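You operate a simulated robot arm through the tools that you are given. There is no shell and no other tool. Be economical: measure what you need, move in short steps, check, and stop when the job is done.

You are at the controls of a simulated two-armed robot. One attempt, no reset.

TASK
Pack the enclosure in the shipping carton and stick on the red label.
Fine: slide it right in; close the side flap first, then the end flap; press the label on its field; the other labels stay.

Only the result counts: the job must be done as asked and must still hold three seconds after the hand-in. Knocking over, shifting, dropping, spilling or breaking anything else fails it.

THE ROBOT
Two 7-joint arms with three-finger grippers on one trunk, on a base that drives. Base frame: it is fixed to the floor where the robot stands at the start and does not move with it; the origin is under the middle of the robot, x ahead of it, y to its left, z up; the surface under the hand at the start is at about z = 76. Units: cm, rad, N and s.
The left shoulder is at the start at [7, 14.6, 113.7], the right one opposite. With the tool pointing down near the work surface each hand reaches from about 26 to 68 cm from the robot's upright axis, wherever it stands, measured 20 degrees to its own side. Places, roughly: carton end flap [50, 70, 110]; carton side flap [30, 60, 90]. Payload 2.2 kg a hand.
The TCP of each hand is the grasp point between the finger pads, 2.8 cm short of the fingertips. In the tool frame z runs along the fingers and y along their closing line. The gripper opens to 10.2 cm. The gripper's body begins 7.1 cm behind the TCP.
Orientation is that of the tool frame in the base frame, as [roll, pitch, yaw] about the fixed x, y, z axes, in that order (R = Rz(yaw) Ry(pitch) Rx(roll)). With the fingers straight down and closing along the base's y, the tool's x points along the base's -x, its y along +y and its z along -z.

THE INTERFACE
- The arms move only by the tool play_rows. It takes "left_series", "right_series" or both (then of equal length, played together; a hand with none holds still); each is text: rows parted by semicolons, each of 7 numbers parted by spaces: the turn, a rotation vector about the tool's x, y, z in rad, then the shift along the tool's x, y, z in cm, then the opening in per cent of the stroke, from 0 (shut) to 100 (fully open). In form: wx wy wz dx dy dz fingers; .... A call has 1 to 10 rows; each row is the pose to reach, as a shift and turn from the pose commanded when the call began, along the tool's axes at that moment. Rows are played at 5 a second. More than 5 cm and 0.15 rad between two rows, or a gripper value outside its range, and nothing of the call is played. A pose out of reach is approached as far as the arm can. The call stops where the force on the tool passes 90 N (or 10 N more than at its start, if that is more) or the arm is blocked; 0.2 s more then pass. Each finger halts on what it meets, pressing with about 22 N; the grip force reading is that of the motor and also rises with nothing between the fingers. The clock runs only during rows and for 0.2 s after the last one: add rows that repeat a pose to give the fingers time. It gives the time, the measured TCP pose, the force on the tool (base axes), the opening and the grip force at its end, in the units of the frame above (readings bear some noise), with the torque about the TCP (base axes, N m) and any sound that the robot's microphone picked up.
- Cameras (640 x 400 px; columns grow to the right, rows downward): "scene" is now at [13.37, 2.76, 135.91]; the picture's right is [0.41, -0.91, 0.00], its down [-0.56, -0.26, -0.79] and it looks along [0.72, 0.33, -0.62] (base axes); focal length 214 px, centre (320, 200). "left" rides on the left gripper at [7.2, 3.8, -8.6] in its tool frame; the picture's right is [-0.47, 0.89, 0.00], its down [-0.60, -0.32, -0.73] and it looks along [-0.65, -0.34, 0.68] (tool axes); focal length 256 px, centre (320, 200). "right" rides on the right gripper at [6.9, 4.3, -8.6] in its tool frame; the picture's right is [-0.53, 0.85, 0.00], its down [-0.58, -0.36, -0.73] and it looks along [-0.62, -0.39, 0.68] (tool axes); focal length 256 px, centre (320, 200). There is no depth. A picture from a camera that has moved, and an enlarged one, comes with that camera's place and axes in the base frame and with its lens. The place of the scene camera against the robot may be out by one fixed shift of up to 1.2 cm in any direction.
- camera(camera): a new picture of that camera. It takes no simulated time.
- slide_trunk(by): slides the trunk up (or, below 0, down) by that many cm; the arms and the scene camera ride with it, the base frame stays. It gives what a move gives, with no picture.
- base_move(legs): drives the robot by 1 to 6 legs, each [ahead, left, turn to the left] in cm, cm and rad, along the robot's own axes; the way and the turn of a leg run together, so that a leg with both is an arc; at most 150 cm and 3.142 rad a leg. The arms and the cameras ride along, it lands a little off, and it stops where it bumps. It gives what a move gives.
- pan_tilt(pan, tilt): turns the head with the scene camera to pan (to the left, within 1.501 rad either way) and tilt (down, from -0.506 to 1.204), counted from straight ahead of the robot. It gives what a move gives.
- zoom(camera, box): a new picture of the part [left, top, right, bottom] of that camera's present view, enlarged. It takes no simulated time.
- hand_in(): hands the job in; it is judged then, once.

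Go step by step. Nothing tells you exact positions but the pictures and the camera data: compare them with the known pose of the tool, close in by small moves and look again before you grip or let go. The budget is 120 turns and 100 pictures, counting those below and the enlarged ones. Unless the task says otherwise, let go and move clear before handing in, and close with one line.

The tools are called after ">>>" by a JSON object that holds its "fn" and its "kwargs". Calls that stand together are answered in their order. play_rows: Moves the arms, as the interface text tells. Its arguments: {"type":"object","properties":{"left_series":{"type":"string"},"right_series":{"type":"string"}},"required":[]} The other tools are called the same way: slide_trunk (by) slides the trunk up or down; base_move (legs) drives the base; pan_tilt (pan, tilt) turns the head that bears the scene camera; camera (camera) takes a picture; zoom (camera, box) takes an enlarged picture of a part of a camera's view; hand_in () hands the job in.

At the start:

```text
t: 0.0
left_tool_pos: [36.95, 43.69, 125.85]
left_tool_rot: [-3.139, 0.002, -3.14]
left_force: [-0.2, 0.3, 0.1]
left_torque: [0.01, 0.0, 0.01]
left_gripper_width: 10.21
left_grasp_force: 0.1
right_tool_pos: [41.17, 3.69, 122.82]
right_tool_rot: [-3.141, -0.001, 3.14]
right_force: [0.7, 0.8, 1.1]
right_torque: [-0.02, 0.0, 0.01]
right_gripper_width: 10.19
right_grasp_force: 0.0
trunk travel left (down, up): [-67.5, 26.5]
robot x, y, heading: [-0.04, 0.24, -0.003]
head pan, tilt: [0.428, 0.667]
```

scene: 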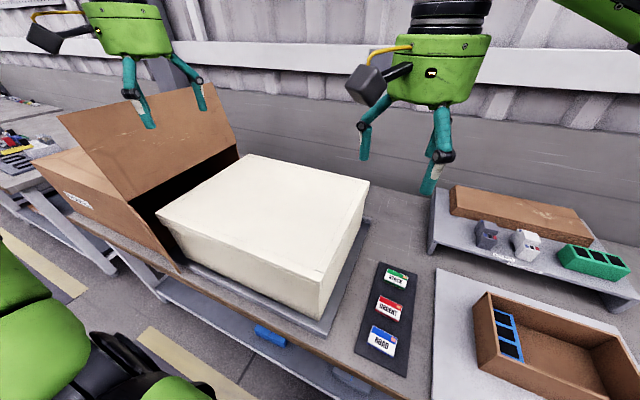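
right: 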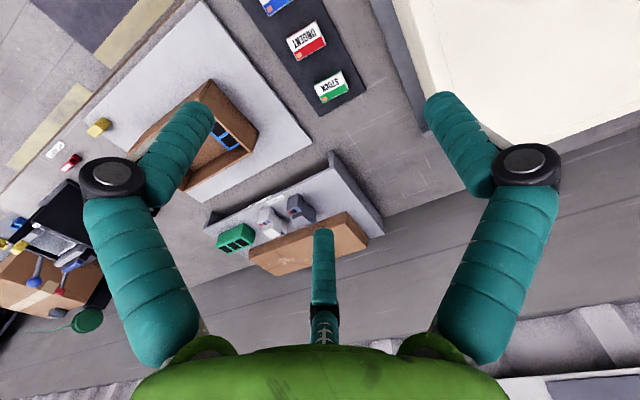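
left: 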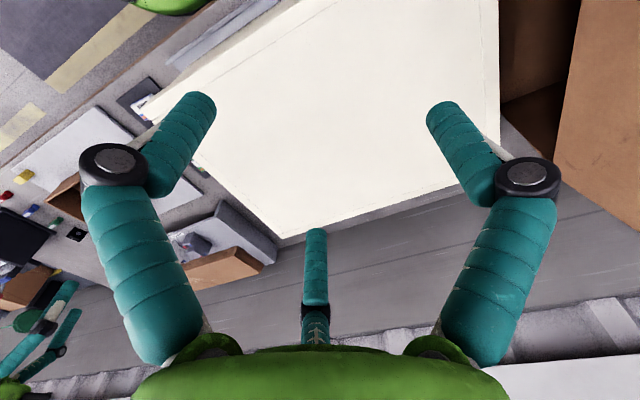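

The white enclosure lies on a tray in front of the open carton, which is to the left (+y); the labels are on a dark strip at its right. I look around at the carton before moving.

>>> {"fn": "pan_tilt", "kwargs": {"pan": 1.1, "tilt": 0.5}}

>>> {"fn": "camera", "kwargs": {"camera": "scene"}}

>>> {"fn": "zoom", "kwargs": {"camera": "scene", "box": [160, 80, 480, 280]}}

```text
t: 1.1
left_tool_pos: [36.95, 43.48, 125.83]
left_tool_rot: [-3.14, 0.002, 3.141]
left_force: [0.2, -0.5, 1.0]
left_torque: [0.02, -0.03, -0.02]
left_gripper_width: 10.18
left_grasp_force: 0.1
right_tool_pos: [41.14, 3.72, 122.86]
right_tool_rot: [3.139, 0.001, 3.141]
right_force: [-0.4, 0.4, 0.6]
right_torque: [-0.01, -0.01, -0.01]
right_gripper_width: 10.19
right_grasp_force: 0.0
trunk travel left (down, up): [-67.5, 26.5]
robot x, y, heading: [0.34, -0.03, 0.003]
head pan, tilt: [1.1, 0.499]
```

```text
96 pictures are left
camera scene: at [9.66, 7.29, 137.39], right [0.89, -0.45, 0.0], down [-0.22, -0.43, -0.88], along [0.4, 0.78, -0.48], focal length 214 px, centre (320, 200)
```

scene: 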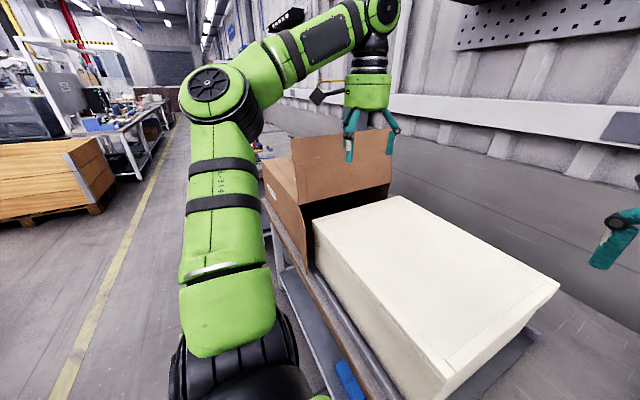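

```text
2.00 times, centred on (320, 180) of scene
camera zoom: at [9.66, 7.29, 137.39], right [0.89, -0.45, 0.0], down [-0.22, -0.43, -0.88], along [0.4, 0.78, -0.48], focal length 429 px, centre (320, 240)
```

zoom: 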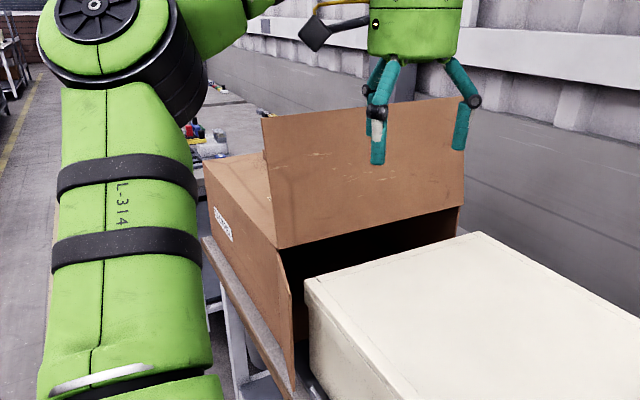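

The carton's opening faces -y at about y=65, x from about 31 to 71, with the top flap standing up and the side flap open at the near side. I raise the trunk and move left to see the carton top and find the label field.

>>> {"fn": "slide_trunk", "kwargs": {"by": 26}}

>>> {"fn": "base_move", "kwargs": {"legs": [[0, 60, 0]]}}

>>> {"fn": "pan_tilt", "kwargs": {"pan": 0.5, "tilt": 0.8}}

>>> {"fn": "camera", "kwargs": {"camera": "scene"}}

>>> {"fn": "camera", "kwargs": {"camera": "left"}}

```text
t: 3.7
left_tool_pos: [37.04, 43.7, 151.84]
left_tool_rot: [-3.14, 0.002, -3.14]
left_force: [-0.4, 0.1, 0.0]
left_torque: [0.03, 0.04, -0.03]
left_gripper_width: 10.2
left_grasp_force: 0.2
right_tool_pos: [41.18, 3.63, 148.84]
right_tool_rot: [3.141, -0.001, -3.141]
right_force: [0.7, 0.2, 0.0]
right_torque: [0.02, 0.02, 0.03]
right_gripper_width: 10.21
right_grasp_force: 0.1
trunk travel left (down, up): [-93.5, 0.5]
robot x, y, heading: [0.14, 0.06, -0.002]
head pan, tilt: [1.1, 0.499]
```

```text
t: 7.1
left_tool_pos: [36.7, 102.9, 151.92]
left_tool_rot: [3.141, 0.002, -3.138]
left_force: [0.2, -0.2, -0.2]
left_torque: [0.03, 0.01, -0.02]
left_gripper_width: 10.19
left_grasp_force: 0.1
right_tool_pos: [41.09, 62.97, 148.94]
right_tool_rot: [3.139, 0.001, -3.14]
right_force: [-0.2, -0.7, 0.3]
right_torque: [0.03, -0.01, -0.01]
right_gripper_width: 10.22
right_grasp_force: 0.0
trunk travel left (down, up): [-93.5, 0.5]
robot x, y, heading: [0.04, 59.52, 0.008]
head pan, tilt: [1.1, 0.499]
```

```text
t: 8.1
left_tool_pos: [36.77, 103.17, 151.78]
left_tool_rot: [-3.14, 0.002, -3.14]
left_force: [-0.5, 0.2, 0.1]
left_torque: [-0.02, 0.01, -0.02]
left_gripper_width: 10.19
left_grasp_force: 0.0
right_tool_pos: [41.03, 63.34, 148.86]
right_tool_rot: [-3.142, 0.0, -3.141]
right_force: [0.1, 0.2, 0.1]
right_torque: [-0.02, 0.02, 0.0]
right_gripper_width: 10.19
right_grasp_force: 0.1
trunk travel left (down, up): [-93.5, 0.5]
robot x, y, heading: [0.24, 59.44, -0.0]
head pan, tilt: [0.499, 0.799]
```

```text
94 pictures are left
camera scene: at [12.49, 62.67, 160.8], right [0.48, -0.88, 0.0], down [-0.63, -0.35, -0.7], along [0.61, 0.34, -0.72], focal length 214 px, centre (320, 200)
```

scene: 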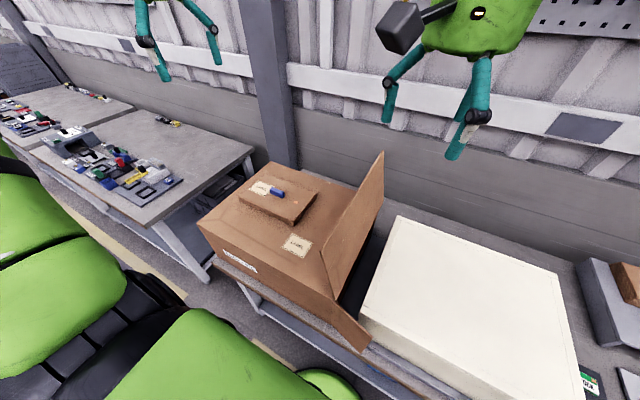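

```text
93 pictures are left
camera left: at [29.45, 107.15, 160.54], right [0.46, 0.89, 0.0], down [0.6, -0.32, 0.73], along [0.65, -0.34, -0.68], focal length 256 px, centre (320, 200)
```

left: 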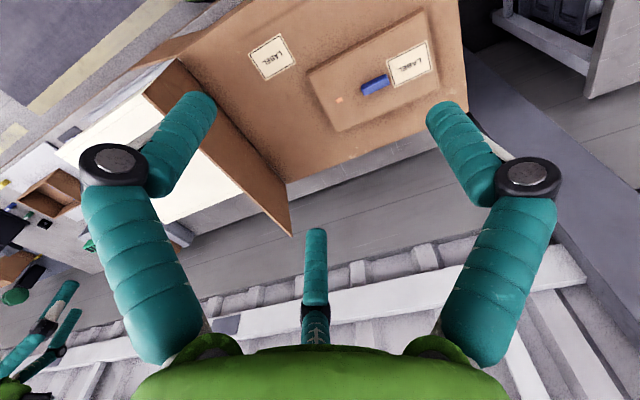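

The carton top has a label field near the opening, and a loose-looking piece on top with another field and a blue object. I zoom in.

>>> {"fn": "zoom", "kwargs": {"camera": "scene", "box": [190, 150, 390, 350]}}

>>> {"fn": "zoom", "kwargs": {"camera": "left", "box": [220, 0, 460, 150]}}

```text
2.00 times, centred on (290, 250) of scene
camera zoom: at [12.49, 62.67, 160.8], right [0.48, -0.88, 0.0], down [-0.63, -0.35, -0.7], along [0.61, 0.34, -0.72], focal length 429 px, centre (380, 100)
```

zoom: 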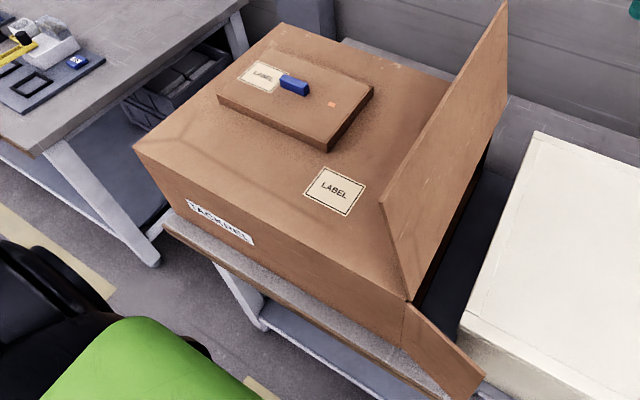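

```text
2.67 times, centred on (340, 75) of left
camera zoom: at [29.45, 107.15, 160.54], right [0.46, 0.89, 0.0], down [0.6, -0.32, 0.73], along [0.65, -0.34, -0.68], focal length 683 px, centre (267, 533)
```

zoom: 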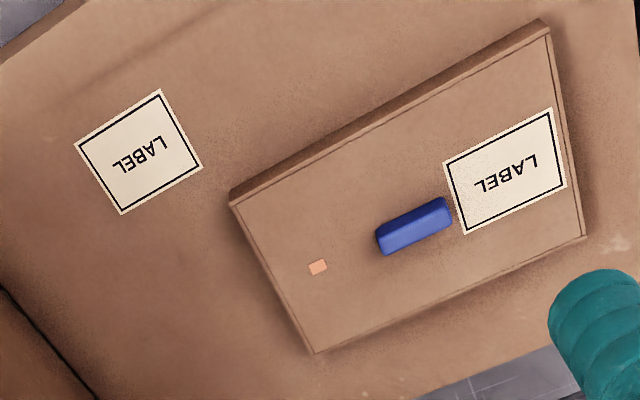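

The right field is on the big carton's top at about [42.5, 88.5, 99.5]; the small box on top is a decoy that must stay put. I drive back right to look at the enclosure's right face, tray and labels.

>>> {"fn": "base_move", "kwargs": {"legs": [[0, -70, 0]]}}

>>> {"fn": "pan_tilt", "kwargs": {"pan": 0.55, "tilt": 0.75}}

>>> {"fn": "camera", "kwargs": {"camera": "scene"}}

>>> {"fn": "camera", "kwargs": {"camera": "left"}}

>>> {"fn": "camera", "kwargs": {"camera": "right"}}

```text
t: 11.8
left_tool_pos: [36.74, 37.35, 151.78]
left_tool_rot: [-3.138, 0.001, -3.123]
left_force: [0.6, -0.5, 0.1]
left_torque: [-0.03, 0.0, 0.03]
left_gripper_width: 10.2
left_grasp_force: 0.1
right_tool_pos: [41.73, -2.59, 148.88]
right_tool_rot: [-3.141, 0.0, -3.127]
right_force: [1.2, 0.3, 0.0]
right_torque: [0.02, 0.0, 0.02]
right_gripper_width: 10.18
right_grasp_force: 0.0
trunk travel left (down, up): [-93.5, 0.5]
robot x, y, heading: [0.62, -6.92, 0.013]
head pan, tilt: [0.499, 0.799]
```

```text
t: 12.4
left_tool_pos: [36.92, 37.12, 151.73]
left_tool_rot: [-3.14, 0.002, -3.125]
left_force: [-0.5, 0.7, 0.6]
left_torque: [-0.01, 0.0, 0.0]
left_gripper_width: 10.2
left_grasp_force: 0.1
right_tool_pos: [41.72, -2.66, 149.02]
right_tool_rot: [-3.141, 0.0, -3.126]
right_force: [0.2, 0.7, 0.0]
right_torque: [-0.04, 0.01, -0.01]
right_gripper_width: 10.19
right_grasp_force: 0.1
trunk travel left (down, up): [-93.5, 0.5]
robot x, y, heading: [0.5, -6.86, 0.022]
head pan, tilt: [0.55, 0.75]
```

```text
90 pictures are left
camera scene: at [13.09, -3.36, 161.19], right [0.54, -0.84, 0.0], down [-0.58, -0.37, -0.73], along [0.62, 0.39, -0.68], focal length 214 px, centre (320, 200)
```

scene: 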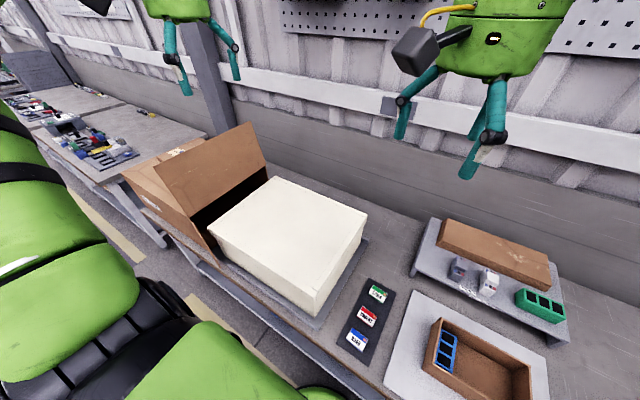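

```text
89 pictures are left
camera left: at [29.44, 40.93, 160.52], right [0.45, 0.89, 0.0], down [0.61, -0.31, 0.73], along [0.65, -0.33, -0.68], focal length 256 px, centre (320, 200)
```

left: 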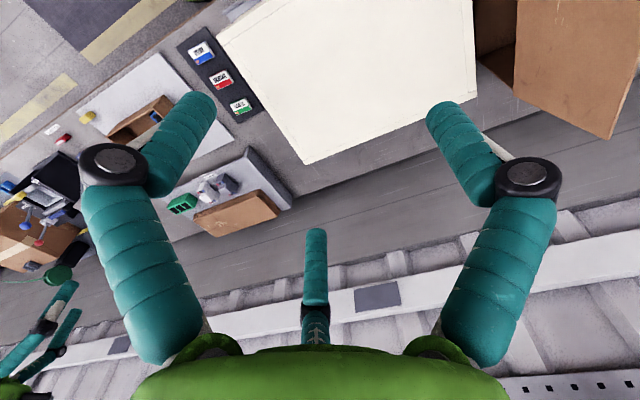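

```text
88 pictures are left
camera right: at [34.68, 1.69, 157.61], right [0.52, 0.85, 0.0], down [0.58, -0.36, 0.73], along [0.62, -0.38, -0.68], focal length 256 px, centre (320, 200)
```

right: 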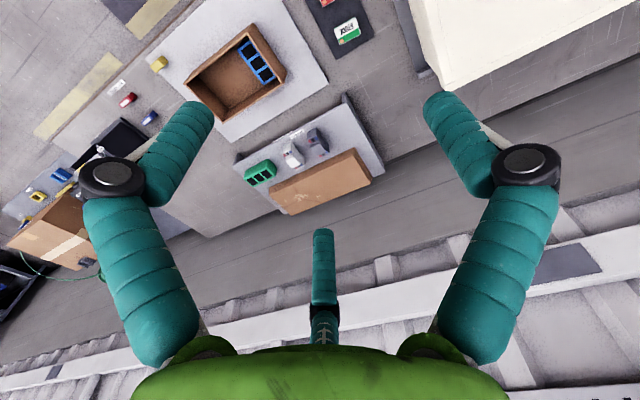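

I zoom on the enclosure and tray to check alignment with the carton mouth.

>>> {"fn": "zoom", "kwargs": {"camera": "scene", "box": [170, 120, 410, 350]}}

>>> {"fn": "zoom", "kwargs": {"camera": "left", "box": [160, 0, 520, 200]}}

```text
1.74 times, centred on (290, 235) of scene
camera zoom: at [13.09, -3.36, 161.19], right [0.54, -0.84, 0.0], down [-0.58, -0.37, -0.73], along [0.62, 0.39, -0.68], focal length 373 px, centre (372, 139)
```

zoom: 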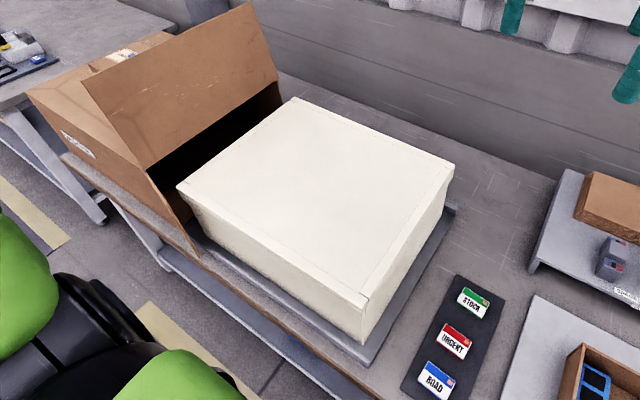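

```text
1.78 times, centred on (340, 100) of left
camera zoom: at [29.44, 40.93, 160.52], right [0.45, 0.89, 0.0], down [0.61, -0.31, 0.73], along [0.65, -0.33, -0.68], focal length 455 px, centre (284, 378)
```

zoom: 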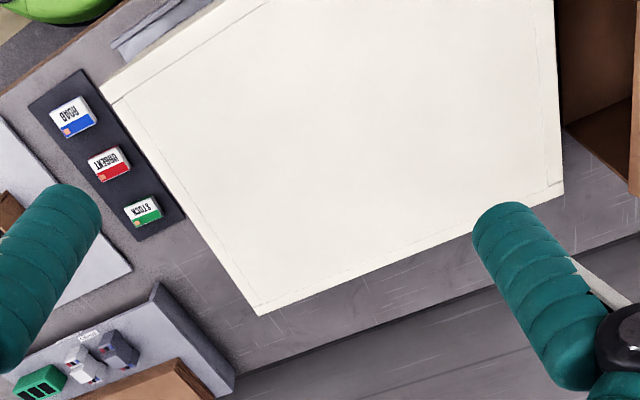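

The enclosure spans about x 35.8–73.1, y 13.8–62.8, top z≈97.6, well aligned; the carton mouth is at y≈70.5. I'll push it with the right hand tilted toward +y with fingers spread along x, so I position the base and turn that hand.

>>> {"fn": "base_move", "kwargs": {"legs": [[0, 29, -0.02]]}}

>>> {"fn": "play_rows", "kwargs": {"right_series": "0 0 -0.15 0 0 0 100; 0 0 -0.3 0 0 0 100; 0 0 -0.45 0 0 0 100; 0 0 -0.6 0 0 0 100; 0 0 -0.75 0 0 0 100; 0 0 -0.9 0 0 0 100; 0 0 -1.05 0 0 0 100; 0 0 -1.2 0 0 0 100; 0 0 -1.35 0 0 0 100; 0 0 -1.5 0 0 0 100"}}

```text
t: 14.4
left_tool_pos: [37.62, 65.14, 152.18]
left_tool_rot: [3.141, 0.002, 3.134]
left_force: [-0.7, 0.4, -0.3]
left_torque: [0.05, 0.0, 0.0]
left_gripper_width: 10.22
left_grasp_force: 0.1
right_tool_pos: [41.51, 25.31, 148.82]
right_tool_rot: [3.138, 0.0, 3.134]
right_force: [-0.4, -0.1, -0.5]
right_torque: [0.01, 0.01, -0.03]
right_gripper_width: 10.2
right_grasp_force: 0.1
trunk travel left (down, up): [-93.5, 0.5]
robot x, y, heading: [0.37, 22.17, -0.008]
head pan, tilt: [0.55, 0.75]
```

```text
t: 16.6
left_tool_pos: [37.5, 65.53, 151.95]
left_tool_rot: [3.141, 0.0, 3.135]
left_force: [-0.3, -0.5, -0.4]
left_torque: [0.01, -0.05, 0.01]
left_gripper_width: 10.19
left_grasp_force: 0.0
right_tool_pos: [35.25, 25.64, 145.66]
right_tool_rot: [-3.14, 0.003, -1.651]
right_force: [-0.4, -0.9, 0.1]
right_torque: [-0.02, 0.0, -0.03]
right_gripper_width: 10.19
right_grasp_force: 0.0
right hand out of reach, approached as far as the arm can: row 8, 9, 10
trunk travel left (down, up): [-93.5, 0.5]
robot x, y, heading: [0.21, 22.27, -0.007]
head pan, tilt: [0.55, 0.75]
```

The wrist reached near its limit there. I lower the trunk and move the hand to its own side, starting the tilt.

>>> {"fn": "slide_trunk", "kwargs": {"by": -20}}

>>> {"fn": "play_rows", "kwargs": {"right_series": "0 0 0 3 0 0 100; 0 0 0 6 0 0 100; 0 0 0 9 -2 0 100; 0 0 0 12 -4 0 100; 0 0 0 15 -6 0 100; 0 0 0 18 -8 0 100; 0 0 0 20 -10 0 100; 0 0 0 22 -10 0 100"}}

>>> {"fn": "camera", "kwargs": {"camera": "scene"}}

```text
t: 18.8
left_tool_pos: [37.48, 65.55, 131.95]
left_tool_rot: [-3.14, 0.0, 3.135]
left_force: [-0.8, 0.6, -0.7]
left_torque: [0.01, 0.0, 0.01]
left_gripper_width: 10.19
left_grasp_force: 0.1
right_tool_pos: [35.3, 25.61, 125.6]
right_tool_rot: [-3.139, 0.002, -1.654]
right_force: [-0.6, -0.4, -0.6]
right_torque: [0.03, -0.01, -0.02]
right_gripper_width: 10.18
right_grasp_force: 0.1
trunk travel left (down, up): [-73.5, 20.5]
robot x, y, heading: [0.21, 22.02, -0.001]
head pan, tilt: [0.55, 0.75]
```

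```text
t: 20.6
left_tool_pos: [37.47, 65.57, 131.88]
left_tool_rot: [3.141, 0.001, 3.134]
left_force: [0.1, 0.6, -0.5]
left_torque: [-0.01, -0.02, 0.01]
left_gripper_width: 10.23
left_grasp_force: 0.0
right_tool_pos: [33.07, 10.53, 121.46]
right_tool_rot: [-3.14, 0.002, -1.654]
right_force: [0.0, 0.5, -0.7]
right_torque: [0.04, 0.0, 0.0]
right_gripper_width: 10.21
right_grasp_force: 0.1
right hand out of reach, approached as far as the arm can: row 3, 4, 5, 6, 7, 8
trunk travel left (down, up): [-73.5, 20.5]
robot x, y, heading: [0.63, 22.06, -0.008]
head pan, tilt: [0.55, 0.75]
```

```text
85 pictures are left
camera scene: at [12.97, 25.6, 141.21], right [0.52, -0.86, 0.0], down [-0.58, -0.35, -0.73], along [0.63, 0.38, -0.68], focal length 214 px, centre (320, 200)
```

scene: 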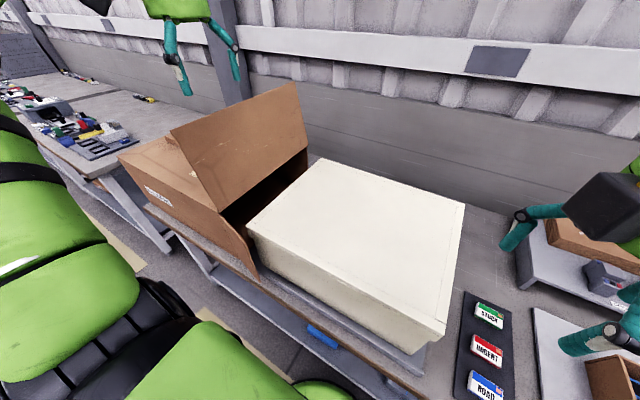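

At this height the tool-down pose is beyond reach; I lower the hand beside the enclosure while backing off a bit further in -y.

>>> {"fn": "play_rows", "kwargs": {"right_series": "0 0 0 2 0 1 100; 0 0 0 4 0 2 100; 0 0 0 5 0 5 100; 0 0 0 5 0 8 100; 0 0 0 5 0 11 100; 0 0 0 5 0 14 100; 0 0 0 5 -3 17 100; 0 0 0 5 -6 18 100; 0 0 0 5 -9 19 100; 0 0 0 5 -12 20 100"}}

```text
t: 22.8
left_tool_pos: [37.64, 65.63, 131.86]
left_tool_rot: [-3.14, 0.002, 3.134]
left_force: [0.4, 0.2, -0.6]
left_torque: [0.01, -0.01, -0.01]
left_gripper_width: 10.23
left_grasp_force: 0.1
right_tool_pos: [32.44, 8.7, 103.66]
right_tool_rot: [-3.13, -0.006, -1.651]
right_force: [0.0, 0.9, 0.3]
right_torque: [-0.02, 0.0, -0.01]
right_gripper_width: 10.17
right_grasp_force: 0.0
right hand out of reach, approached as far as the arm can: row 1, 2, 3, 4, 5, 6, 7, 8, 9, 10
trunk travel left (down, up): [-73.5, 20.5]
robot x, y, heading: [0.48, 22.06, -0.005]
head pan, tilt: [0.55, 0.75]
```

That yaw appears to be at the wrist's limit; I unwind it and check reach with the neutral yaw.

>>> {"fn": "play_rows", "kwargs": {"right_series": "0 0 0.15 0 0 -1 100; 0 0 0.3 0 0 -2 100; 0 0 0.45 0 0 -2 100; 0 0 0.6 0 0 -2 100; 0 0 0.75 0 0 -2 100; 0 0 0.9 0 0 -2 100; 0 0 1.05 0 0 -2 100; 0 0 1.2 0 0 -2 100; 0 0 1.35 0 0 -2 100; 0 0 1.5 0 0 -2 100"}}

>>> {"fn": "play_rows", "kwargs": {"right_series": "0 0 0.15 -2 -1 0 100; 0 0 0.3 -4 -2 0 100; 0 0 0.45 -6 -3 0 100; 0 0 0.6 -8 -4 0 100; 0 0 0.75 -10 -4 0 100; 0 0 0.9 -12 -4 0 100; 0 0 1.05 -14 -4 0 100; 0 0 1.2 -16 -4 0 100; 0 0 1.35 -18 -4 0 100; 0 0 1.5 -20 -4 0 100"}}

```text
t: 25.0
left_tool_pos: [37.65, 65.59, 131.82]
left_tool_rot: [-3.141, 0.003, 3.134]
left_force: [0.0, 0.5, -0.1]
left_torque: [-0.01, 0.03, 0.0]
left_gripper_width: 10.2
left_grasp_force: 0.1
right_tool_pos: [33.05, 8.67, 105.29]
right_tool_rot: [3.137, 0.002, 3.129]
right_force: [0.7, -0.2, -0.5]
right_torque: [-0.02, 0.01, 0.02]
right_gripper_width: 10.18
right_grasp_force: 0.1
trunk travel left (down, up): [-73.5, 20.5]
robot x, y, heading: [0.54, 22.18, -0.003]
head pan, tilt: [0.55, 0.75]
```

```text
t: 27.2
left_tool_pos: [37.73, 65.65, 131.9]
left_tool_rot: [-3.141, 0.001, 3.133]
left_force: [0.1, -0.3, -0.6]
left_torque: [0.03, 0.01, 0.01]
left_gripper_width: 10.24
left_grasp_force: 0.0
right_tool_pos: [53.07, 4.07, 105.46]
right_tool_rot: [3.141, -0.001, 1.628]
right_force: [-0.2, -0.2, 0.9]
right_torque: [0.0, 0.01, -0.01]
right_gripper_width: 10.17
right_grasp_force: 0.1
trunk travel left (down, up): [-73.5, 20.5]
robot x, y, heading: [0.41, 22.36, -0.007]
head pan, tilt: [0.55, 0.75]
```

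The opposite yaw reaches well. Now I tilt the hand so the fingers point mostly toward +y.

>>> {"fn": "play_rows", "kwargs": {"right_series": "0 0.15 0 0 0 0 100; 0 0.3 0 0 0 0 100; 0 0.45 0 0 0 0 100; 0 0.6 0 0 0 0 100; 0 0.75 0 0 0 0 100; 0 0.9 0 0 0 0 100; 0 1.05 0 0 0 0 100; 0 1.2 0 0 0 0 100"}}

>>> {"fn": "camera", "kwargs": {"camera": "scene"}}

>>> {"fn": "camera", "kwargs": {"camera": "right"}}

```text
t: 29.0
left_tool_pos: [37.62, 65.41, 131.96]
left_tool_rot: [-3.14, 0.002, 3.133]
left_force: [0.8, -0.9, -0.4]
left_torque: [0.01, 0.02, -0.01]
left_gripper_width: 10.17
left_grasp_force: 0.1
right_tool_pos: [53.16, 4.18, 105.45]
right_tool_rot: [3.137, -1.206, 1.636]
right_force: [-0.8, 0.7, 0.4]
right_torque: [0.02, 0.01, 0.0]
right_gripper_width: 10.21
right_grasp_force: 0.1
trunk travel left (down, up): [-73.5, 20.5]
robot x, y, heading: [0.37, 22.03, -0.004]
head pan, tilt: [0.55, 0.75]
```

```text
84 pictures are left
camera scene: at [13.06, 25.61, 141.2], right [0.52, -0.86, 0.0], down [-0.58, -0.35, -0.73], along [0.63, 0.38, -0.68], focal length 214 px, centre (320, 200)
```

scene: 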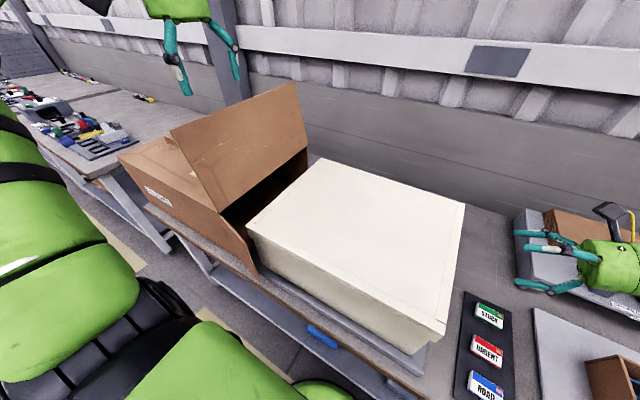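

```text
83 pictures are left
camera right: at [57.7, -0.97, 115.03], right [0.86, -0.14, -0.5], down [-0.31, -0.91, -0.28], along [-0.41, 0.39, -0.82], focal length 256 px, centre (320, 200)
```

right: 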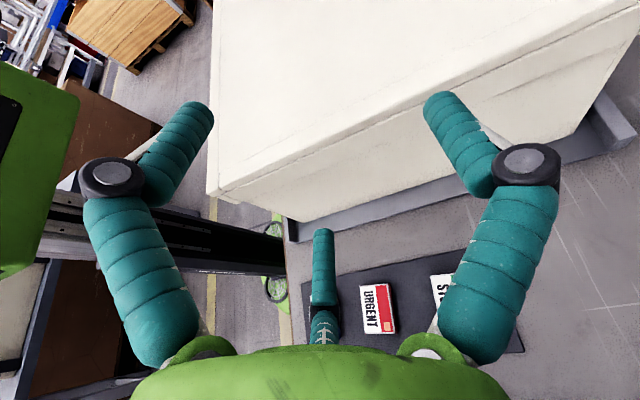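

Clear. I lower the hand to TCP z≈87 in front of the right face, centred on x≈54.4.

>>> {"fn": "play_rows", "kwargs": {"right_series": "0 0 0 -3 0.3 1.1 100; -0.02 0 0 -6 0.6 2.2 100; -0.04 0 0.01 -9 0.9 3.3 100; -0.06 0 0.02 -12 1.2 4.4 100; -0.06 0 0.023 -15 1.2 5.6 100; -0.06 0 0.023 -17 1.2 6.5 100"}}

>>> {"fn": "camera", "kwargs": {"camera": "right"}}

>>> {"fn": "camera", "kwargs": {"camera": "scene"}}

```text
t: 30.4
left_tool_pos: [37.68, 65.59, 131.81]
left_tool_rot: [-3.141, 0.004, 3.135]
left_force: [-0.2, -0.5, -0.5]
left_torque: [-0.01, 0.03, -0.01]
left_gripper_width: 10.19
left_grasp_force: 0.1
right_tool_pos: [54.26, 4.55, 87.3]
right_tool_rot: [3.137, -1.202, 1.569]
right_force: [-0.7, -0.4, -0.1]
right_torque: [-0.01, 0.01, -0.02]
right_gripper_width: 10.18
right_grasp_force: 0.1
trunk travel left (down, up): [-73.5, 20.5]
robot x, y, heading: [0.65, 21.97, -0.008]
head pan, tilt: [0.55, 0.75]
```

```text
82 pictures are left
camera right: at [58.52, -0.96, 96.94], right [0.85, -0.2, -0.5], down [-0.37, -0.89, -0.28], along [-0.39, 0.42, -0.82], focal length 256 px, centre (320, 200)
```

right: 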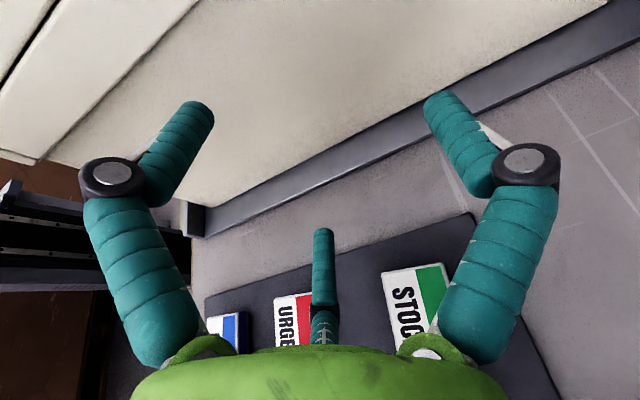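

```text
81 pictures are left
camera scene: at [13.05, 25.68, 141.2], right [0.52, -0.86, 0.0], down [-0.58, -0.35, -0.73], along [0.63, 0.38, -0.68], focal length 214 px, centre (320, 200)
```

scene: 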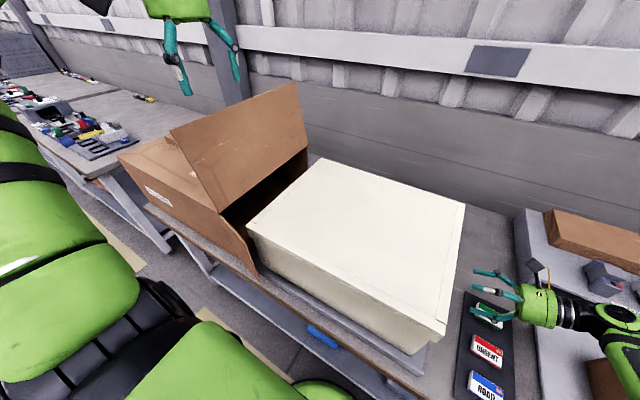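

I advance +y slowly to make contact.

>>> {"fn": "play_rows", "kwargs": {"right_series": "0 0 0 0.72 0 1.87 100; 0 0 0 1.26 0 3.27 100; 0 0 0 1.8 0 4.67 100; 0 0 0 2.16 0 5.6 100; 0 0 0 2.52 0 6.53 100; 0 0 0 2.88 0 7.47 100; 0 0 0 3.24 0 8.4 100; 0 0 0 3.6 0 9.34 100"}}

>>> {"fn": "camera", "kwargs": {"camera": "scene"}}

```text
t: 32.2
left_tool_pos: [37.38, 65.52, 131.96]
left_tool_rot: [3.14, 0.001, 3.136]
left_force: [0.4, -0.3, 0.0]
left_torque: [0.0, 0.0, 0.0]
left_gripper_width: 10.22
left_grasp_force: 0.1
right_tool_pos: [54.29, 14.31, 87.16]
right_tool_rot: [3.135, -1.206, 1.572]
right_force: [1.0, -7.5, 3.0]
right_torque: [0.4, 0.07, 0.19]
right_gripper_width: 10.33
right_grasp_force: 0.1
trunk travel left (down, up): [-73.5, 20.5]
robot x, y, heading: [0.6, 22.3, -0.003]
head pan, tilt: [0.55, 0.75]
```

```text
80 pictures are left
camera scene: at [12.96, 25.52, 141.21], right [0.52, -0.86, 0.0], down [-0.58, -0.35, -0.73], along [0.63, 0.38, -0.68], focal length 214 px, centre (320, 200)
```

scene: 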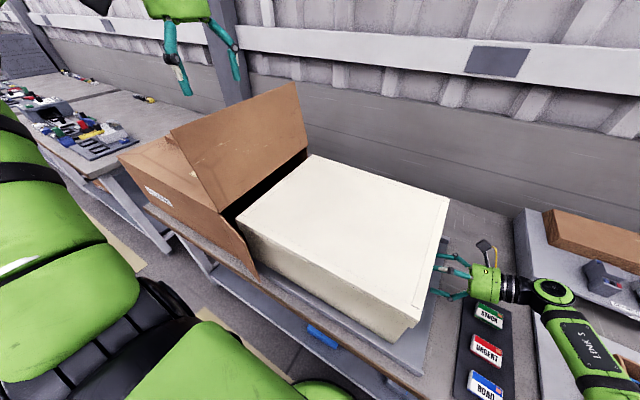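

It slides easily (7.5 N). I push on by about 12 cm and check the entry into the carton.

>>> {"fn": "play_rows", "kwargs": {"right_series": "0 0 0 0.43 0 1.12 100; 0 0 0 0.86 0 2.24 100; 0 0 0 1.3 0 3.36 100; 0 0 0 1.73 0 4.48 100; 0 0 0 2.16 0 5.6 100; 0 0 0 2.6 0 6.72 100; 0 0 0 3.02 0 7.85 100; 0 0 0 3.46 0 8.97 100; 0 0 0 3.9 0 10.1 100; 0 0 0 4.32 0 11.2 100"}}

>>> {"fn": "camera", "kwargs": {"camera": "scene"}}

>>> {"fn": "camera", "kwargs": {"camera": "left"}}

```text
t: 34.4
left_tool_pos: [37.53, 65.53, 131.95]
left_tool_rot: [-3.141, 0.002, 3.134]
left_force: [-0.5, 0.2, -0.5]
left_torque: [0.01, -0.03, 0.0]
left_gripper_width: 10.2
left_grasp_force: 0.1
right_tool_pos: [54.33, 26.38, 86.94]
right_tool_rot: [3.137, -1.204, 1.573]
right_force: [-0.9, -7.2, 2.5]
right_torque: [0.39, -0.08, 0.21]
right_gripper_width: 10.3
right_grasp_force: 0.2
trunk travel left (down, up): [-73.5, 20.5]
robot x, y, heading: [0.49, 22.22, -0.003]
head pan, tilt: [0.55, 0.75]
```

```text
79 pictures are left
camera scene: at [12.95, 25.52, 141.21], right [0.52, -0.86, 0.0], down [-0.58, -0.35, -0.73], along [0.63, 0.38, -0.68], focal length 214 px, centre (320, 200)
```

scene: 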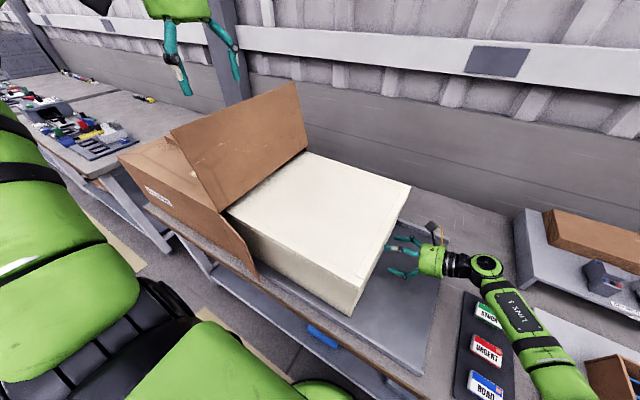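

```text
78 pictures are left
camera left: at [30.3, 69.38, 140.63], right [0.47, 0.88, 0.0], down [0.6, -0.32, 0.73], along [0.65, -0.34, -0.68], focal length 256 px, centre (320, 200)
```

left: 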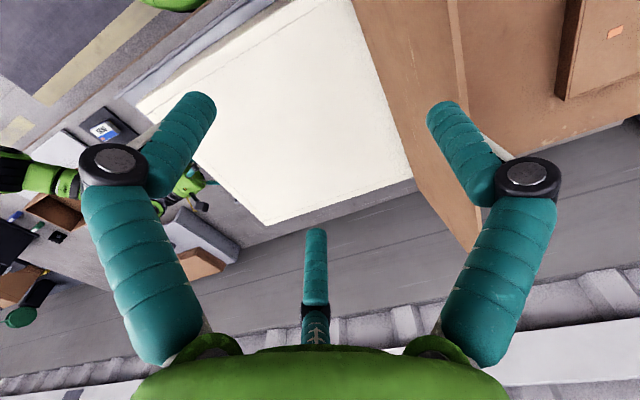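

The enclosure is entering the carton cleanly. I continue the push by driving the base left 20 cm with the hand held.

>>> {"fn": "base_move", "kwargs": {"legs": [[0, 20, 0]]}}

>>> {"fn": "camera", "kwargs": {"camera": "scene"}}

```text
t: 36.0
left_tool_pos: [37.78, 84.92, 131.95]
left_tool_rot: [3.14, 0.002, 3.135]
left_force: [0.3, 1.0, -0.1]
left_torque: [0.0, 0.01, -0.01]
left_gripper_width: 10.18
left_grasp_force: 0.1
right_tool_pos: [54.4, 45.8, 87.06]
right_tool_rot: [3.139, -1.205, 1.572]
right_force: [-0.8, -0.4, -1.3]
right_torque: [-0.03, 0.02, 0.0]
right_gripper_width: 10.21
right_grasp_force: 0.0
trunk travel left (down, up): [-73.5, 20.5]
robot x, y, heading: [0.47, 41.42, -0.004]
head pan, tilt: [0.55, 0.75]
```

```text
77 pictures are left
camera scene: at [13.11, 45.07, 141.21], right [0.52, -0.86, 0.0], down [-0.58, -0.35, -0.73], along [0.63, 0.38, -0.68], focal length 214 px, centre (320, 200)
```

scene: 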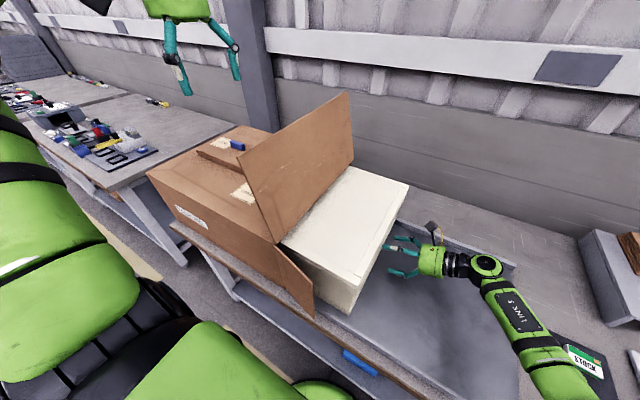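

Working well. Another 15 cm by base.

>>> {"fn": "base_move", "kwargs": {"legs": [[0, 15, 0]]}}

>>> {"fn": "camera", "kwargs": {"camera": "scene"}}

>>> {"fn": "camera", "kwargs": {"camera": "right"}}

```text
t: 37.3
left_tool_pos: [37.77, 99.6, 131.96]
left_tool_rot: [3.14, 0.002, 3.137]
left_force: [0.3, -1.7, 0.0]
left_torque: [0.02, -0.01, 0.0]
left_gripper_width: 10.19
left_grasp_force: 0.1
right_tool_pos: [54.62, 60.51, 86.99]
right_tool_rot: [3.14, -1.205, 1.57]
right_force: [-0.1, 0.3, 0.1]
right_torque: [0.0, 0.0, -0.01]
right_gripper_width: 10.21
right_grasp_force: 0.1
trunk travel left (down, up): [-73.5, 20.5]
robot x, y, heading: [0.67, 56.47, 0.0]
head pan, tilt: [0.55, 0.75]
```

```text
76 pictures are left
camera scene: at [13.18, 59.64, 141.2], right [0.52, -0.85, 0.0], down [-0.58, -0.35, -0.73], along [0.62, 0.38, -0.68], focal length 214 px, centre (320, 200)
```

scene: 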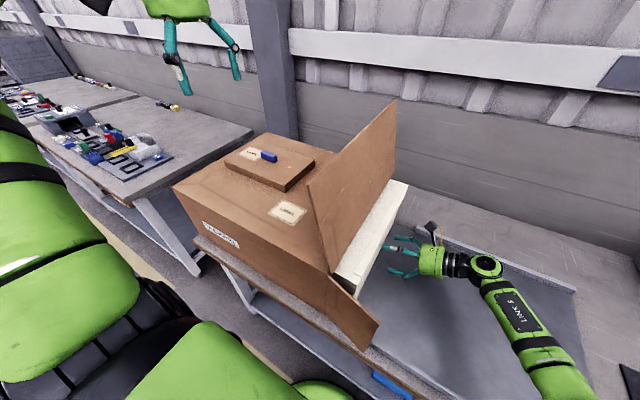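

```text
75 pictures are left
camera right: at [58.78, 55.1, 96.67], right [0.85, -0.19, -0.5], down [-0.37, -0.89, -0.28], along [-0.39, 0.42, -0.82], focal length 256 px, centre (320, 200)
```

right: 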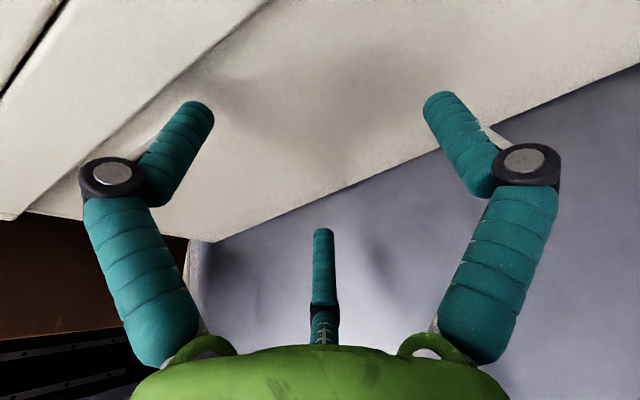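

About 8 cm of the enclosure still stands out. I push on by arm in short rows, watching the force.

>>> {"fn": "play_rows", "kwargs": {"right_series": "0 0 0 0.36 0 0.93 100; 0 0 0 0.72 0 1.87 100; 0 0 0 1.08 0 2.8 100; 0 0 0 1.44 0 3.74 100; 0 0 0 1.8 0 4.67 100; 0 0 0 2.16 0 5.6 100; 0 0 0 2.52 0 6.53 100; 0 0 0 2.88 0 7.47 100; 0 0 0 3.06 0 7.94 100"}}

>>> {"fn": "camera", "kwargs": {"camera": "scene"}}

>>> {"fn": "camera", "kwargs": {"camera": "right"}}

```text
t: 39.3
left_tool_pos: [37.64, 99.49, 132.06]
left_tool_rot: [3.141, 0.002, 3.137]
left_force: [-0.6, 0.5, -0.6]
left_torque: [0.0, 0.0, 0.0]
left_gripper_width: 10.2
left_grasp_force: 0.0
right_tool_pos: [54.38, 69.12, 87.05]
right_tool_rot: [3.137, -1.204, 1.574]
right_force: [-0.7, -6.8, 1.9]
right_torque: [0.41, 0.06, 0.19]
right_gripper_width: 10.32
right_grasp_force: 0.1
trunk travel left (down, up): [-73.5, 20.5]
robot x, y, heading: [0.8, 55.97, 0.001]
head pan, tilt: [0.55, 0.75]
```

```text
74 pictures are left
camera scene: at [13.12, 59.6, 141.21], right [0.52, -0.85, 0.0], down [-0.58, -0.35, -0.73], along [0.63, 0.38, -0.68], focal length 214 px, centre (320, 200)
```

scene: 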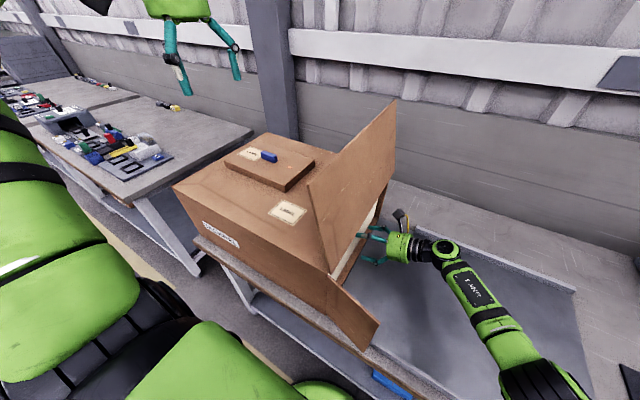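

```text
73 pictures are left
camera right: at [58.61, 63.65, 96.74], right [0.85, -0.19, -0.5], down [-0.37, -0.89, -0.28], along [-0.39, 0.42, -0.82], focal length 256 px, centre (320, 200)
```

right: 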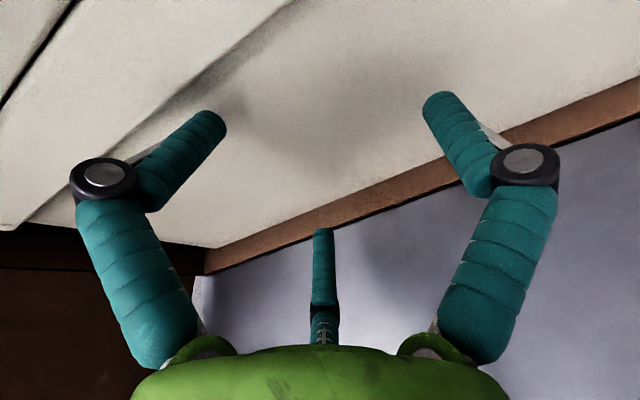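

The front face is now about 2 cm inside the mouth. I push 1.5 cm further gently to make sure it's right in.

>>> {"fn": "play_rows", "kwargs": {"right_series": "0 0 0 0.14 0 0.37 100; 0 0 0 0.27 0 0.7 100; 0 0 0 0.4 0 1.03 100; 0 0 0 0.54 0 1.4 100"}}

>>> {"fn": "camera", "kwargs": {"camera": "right"}}

```text
t: 40.3
left_tool_pos: [37.59, 99.51, 131.97]
left_tool_rot: [3.138, 0.002, 3.137]
left_force: [-0.5, -0.4, 0.8]
left_torque: [0.03, 0.04, -0.04]
left_gripper_width: 10.2
left_grasp_force: 0.1
right_tool_pos: [54.43, 70.58, 87.17]
right_tool_rot: [3.138, -1.204, 1.574]
right_force: [0.0, -10.8, 4.5]
right_torque: [0.57, 0.03, 0.3]
right_gripper_width: 10.26
right_grasp_force: 0.1
trunk travel left (down, up): [-73.5, 20.5]
robot x, y, heading: [0.4, 56.08, -0.007]
head pan, tilt: [0.55, 0.75]
```

```text
72 pictures are left
camera right: at [58.71, 65.12, 96.77], right [0.85, -0.19, -0.5], down [-0.37, -0.89, -0.28], along [-0.39, 0.42, -0.82], focal length 256 px, centre (320, 200)
```

right: 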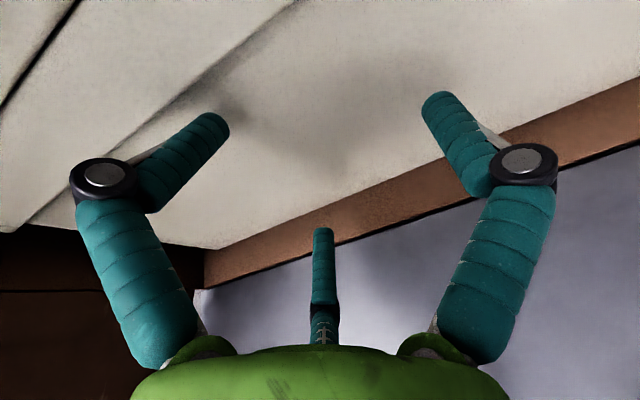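

Force rose slightly, so it's at the back: fully in. I withdraw the hand to -y, then back the base so the hand can get outside the side flap.

>>> {"fn": "play_rows", "kwargs": {"right_series": "0 0 0 -1 0 -2.6 100; 0 0 0 -2 0 -5.2 100; 0 0 0 -3 0 -7.8 80; 0 0 0 -4 0 -10.4 60; 0 0 0 -5 0 -13 40; 0 0 0 -6.1 0 -15.8 20; 0 0 0 -7.2 0 -18.6 0; 0 0 0 -8.3 0 -21.4 0; 0 0 0 -9.4 0 -24.2 0"}}

>>> {"fn": "base_move", "kwargs": {"legs": [[-27, 0, 0]]}}

>>> {"fn": "camera", "kwargs": {"camera": "scene"}}

>>> {"fn": "camera", "kwargs": {"camera": "right"}}

```text
t: 42.3
left_tool_pos: [37.71, 99.71, 132.03]
left_tool_rot: [3.14, 0.0, 3.135]
left_force: [-0.1, -1.1, -0.5]
left_torque: [0.02, -0.01, -0.04]
left_gripper_width: 10.17
left_grasp_force: 0.1
right_tool_pos: [54.5, 44.63, 86.78]
right_tool_rot: [3.14, -1.203, 1.571]
right_force: [0.1, 0.3, 0.1]
right_torque: [0.0, 0.04, -0.03]
right_gripper_width: 0.24
right_grasp_force: 22.0
trunk travel left (down, up): [-73.5, 20.5]
robot x, y, heading: [0.38, 56.28, -0.008]
head pan, tilt: [0.55, 0.75]
```

```text
t: 44.2
left_tool_pos: [11.17, 99.86, 131.81]
left_tool_rot: [-3.141, 0.0, 3.141]
left_force: [-0.1, 0.5, -0.5]
left_torque: [-0.02, -0.02, 0.0]
left_gripper_width: 10.19
left_grasp_force: 0.1
right_tool_pos: [28.29, 45.0, 86.6]
right_tool_rot: [-3.139, -1.202, 1.573]
right_force: [0.4, 1.1, 0.3]
right_torque: [-0.04, 0.01, 0.02]
right_gripper_width: 0.2
right_grasp_force: 22.3
trunk travel left (down, up): [-73.5, 20.5]
robot x, y, heading: [-25.66, 56.01, 0.001]
head pan, tilt: [0.55, 0.75]
```

```text
71 pictures are left
camera scene: at [-13.05, 59.9, 141.18], right [0.52, -0.85, 0.0], down [-0.58, -0.36, -0.73], along [0.62, 0.38, -0.68], focal length 214 px, centre (320, 200)
```

scene: 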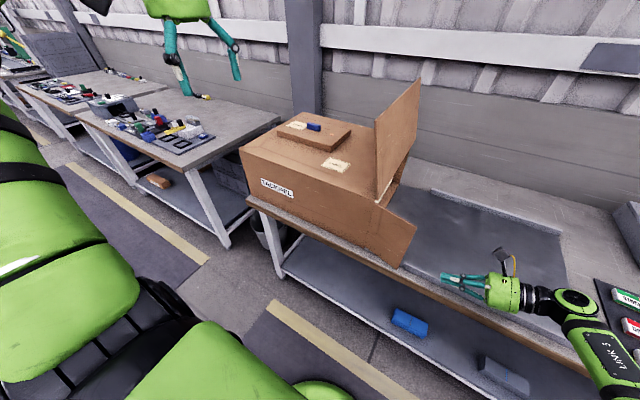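

```text
70 pictures are left
camera right: at [32.64, 39.62, 96.24], right [0.85, -0.19, -0.5], down [-0.36, -0.89, -0.27], along [-0.39, 0.41, -0.82], focal length 256 px, centre (320, 200)
```

right: 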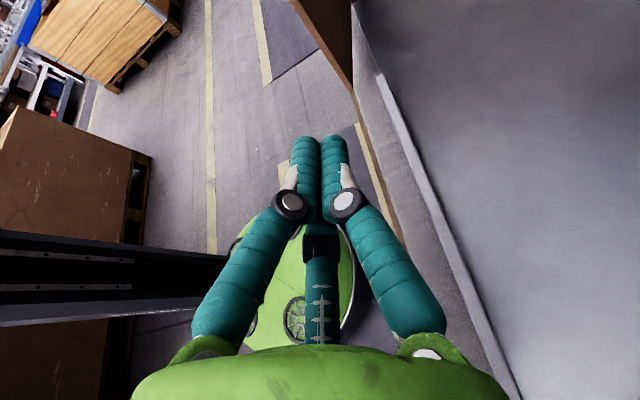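

>>> {"fn": "zoom", "kwargs": {"camera": "scene", "box": [330, 160, 530, 320]}}

>>> {"fn": "zoom", "kwargs": {"camera": "right", "box": [220, 0, 460, 150]}}

```text
2.50 times, centred on (430, 240) of scene
camera zoom: at [-13.05, 59.9, 141.18], right [0.52, -0.85, 0.0], down [-0.58, -0.36, -0.73], along [0.62, 0.38, -0.68], focal length 536 px, centre (45, 100)
```

zoom: 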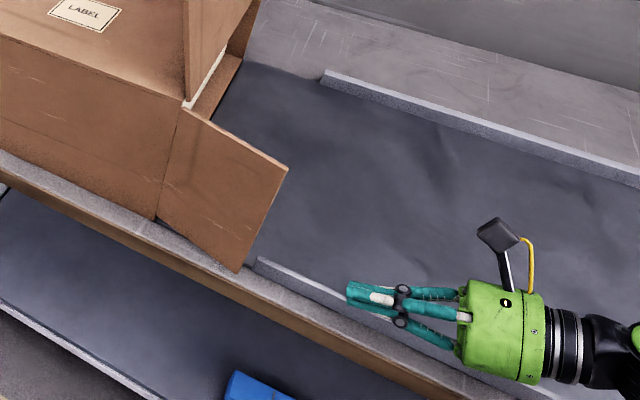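

```text
2.67 times, centred on (340, 75) of right
camera zoom: at [32.64, 39.62, 96.24], right [0.85, -0.19, -0.5], down [-0.36, -0.89, -0.27], along [-0.39, 0.41, -0.82], focal length 683 px, centre (267, 533)
```

zoom: 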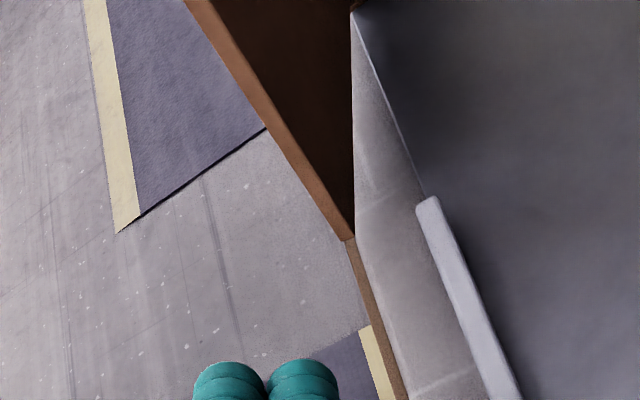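

The flap's free edge is at about (29.3, 57.8), hinge near (32, 70.5). I bring the closed fingers outside (x≈24) and alongside it.

>>> {"fn": "play_rows", "kwargs": {"right_series": "0 0 0 0 -2 0 0; 0 0 0 0 -4 0 0; 0 0 0 1.08 -4.2 2.8 0; 0 0 0 2.16 -4.2 5.6 0; 0 0 0 3.24 -4.2 8.4 0; 0 0 0 4.14 -4.2 10.7 0; 0 0 0 5.04 -4.2 13.1 0"}}

>>> {"fn": "zoom", "kwargs": {"camera": "scene", "box": [330, 160, 530, 320]}}

```text
t: 45.8
left_tool_pos: [11.1, 100.03, 131.93]
left_tool_rot: [-3.14, 0.002, 3.14]
left_force: [0.1, 0.9, -0.7]
left_torque: [0.0, -0.04, -0.01]
left_gripper_width: 10.22
left_grasp_force: 0.1
right_tool_pos: [24.03, 59.12, 86.81]
right_tool_rot: [-3.141, -1.2, 1.575]
right_force: [1.0, 0.3, 0.3]
right_torque: [0.0, 0.02, 0.01]
right_gripper_width: 0.22
right_grasp_force: 22.1
trunk travel left (down, up): [-73.5, 20.5]
robot x, y, heading: [-25.89, 56.42, 0.003]
head pan, tilt: [0.55, 0.75]
```

```text
2.50 times, centred on (430, 240) of scene
camera zoom: at [-13.2, 59.99, 141.2], right [0.52, -0.85, 0.0], down [-0.58, -0.36, -0.73], along [0.62, 0.38, -0.68], focal length 536 px, centre (45, 100)
```

zoom: 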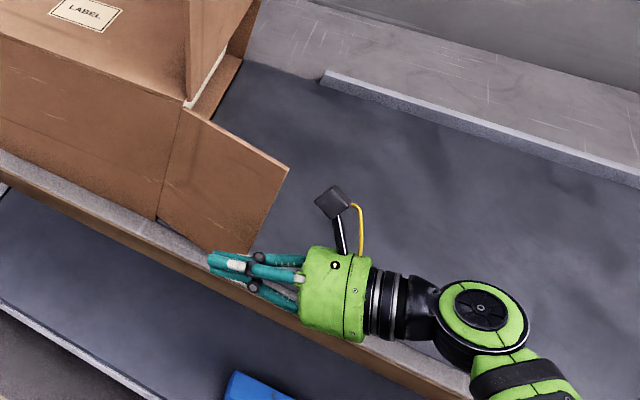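

Positioned outside the flap. Now I sweep it inward along its arc.

>>> {"fn": "play_rows", "kwargs": {"right_series": "0 0 0 0 2 0 0; 0 0 0 0 4 0 0; 0 0 0 0 6 0 0; 0 0 0 0.04 8 0.1 0; 0 0 0 0.25 10.5 0.65 0; 0 0 0 0.8 12.5 2.05 0; 0 0 0 1.4 14 3.64 0; 0 0 0 2.05 15 5.3 0; 0 0 0 2.55 16 6.6 0"}}

>>> {"fn": "zoom", "kwargs": {"camera": "scene", "box": [330, 160, 530, 320]}}

```text
t: 47.8
left_tool_pos: [11.01, 100.09, 131.82]
left_tool_rot: [-3.141, 0.002, 3.14]
left_force: [-0.1, -0.5, -0.3]
left_torque: [-0.04, -0.01, -0.02]
left_gripper_width: 10.19
left_grasp_force: 0.1
right_tool_pos: [33.79, 64.75, 89.27]
right_tool_rot: [-3.141, -1.201, 1.573]
right_force: [-0.7, -0.3, -0.3]
right_torque: [-0.01, -0.02, -0.01]
right_gripper_width: 0.22
right_grasp_force: 21.6
right hand out of reach, approached as far as the arm can: row 5, 6, 7, 8, 9
trunk travel left (down, up): [-73.5, 20.5]
robot x, y, heading: [-26.0, 56.19, 0.001]
head pan, tilt: [0.55, 0.75]
```

```text
2.50 times, centred on (430, 240) of scene
camera zoom: at [-13.25, 60.12, 141.19], right [0.52, -0.85, 0.0], down [-0.58, -0.36, -0.73], along [0.62, 0.38, -0.68], focal length 536 px, centre (45, 100)
```

zoom: 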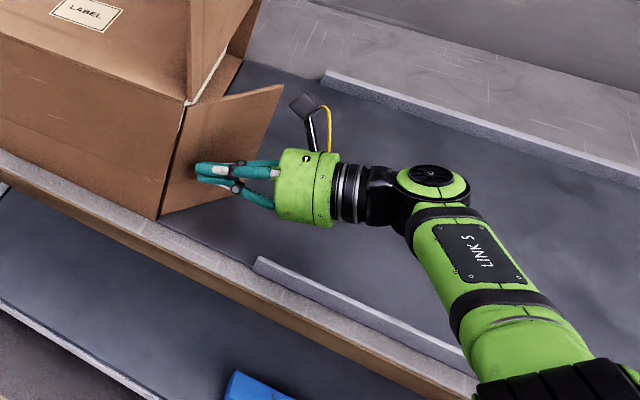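

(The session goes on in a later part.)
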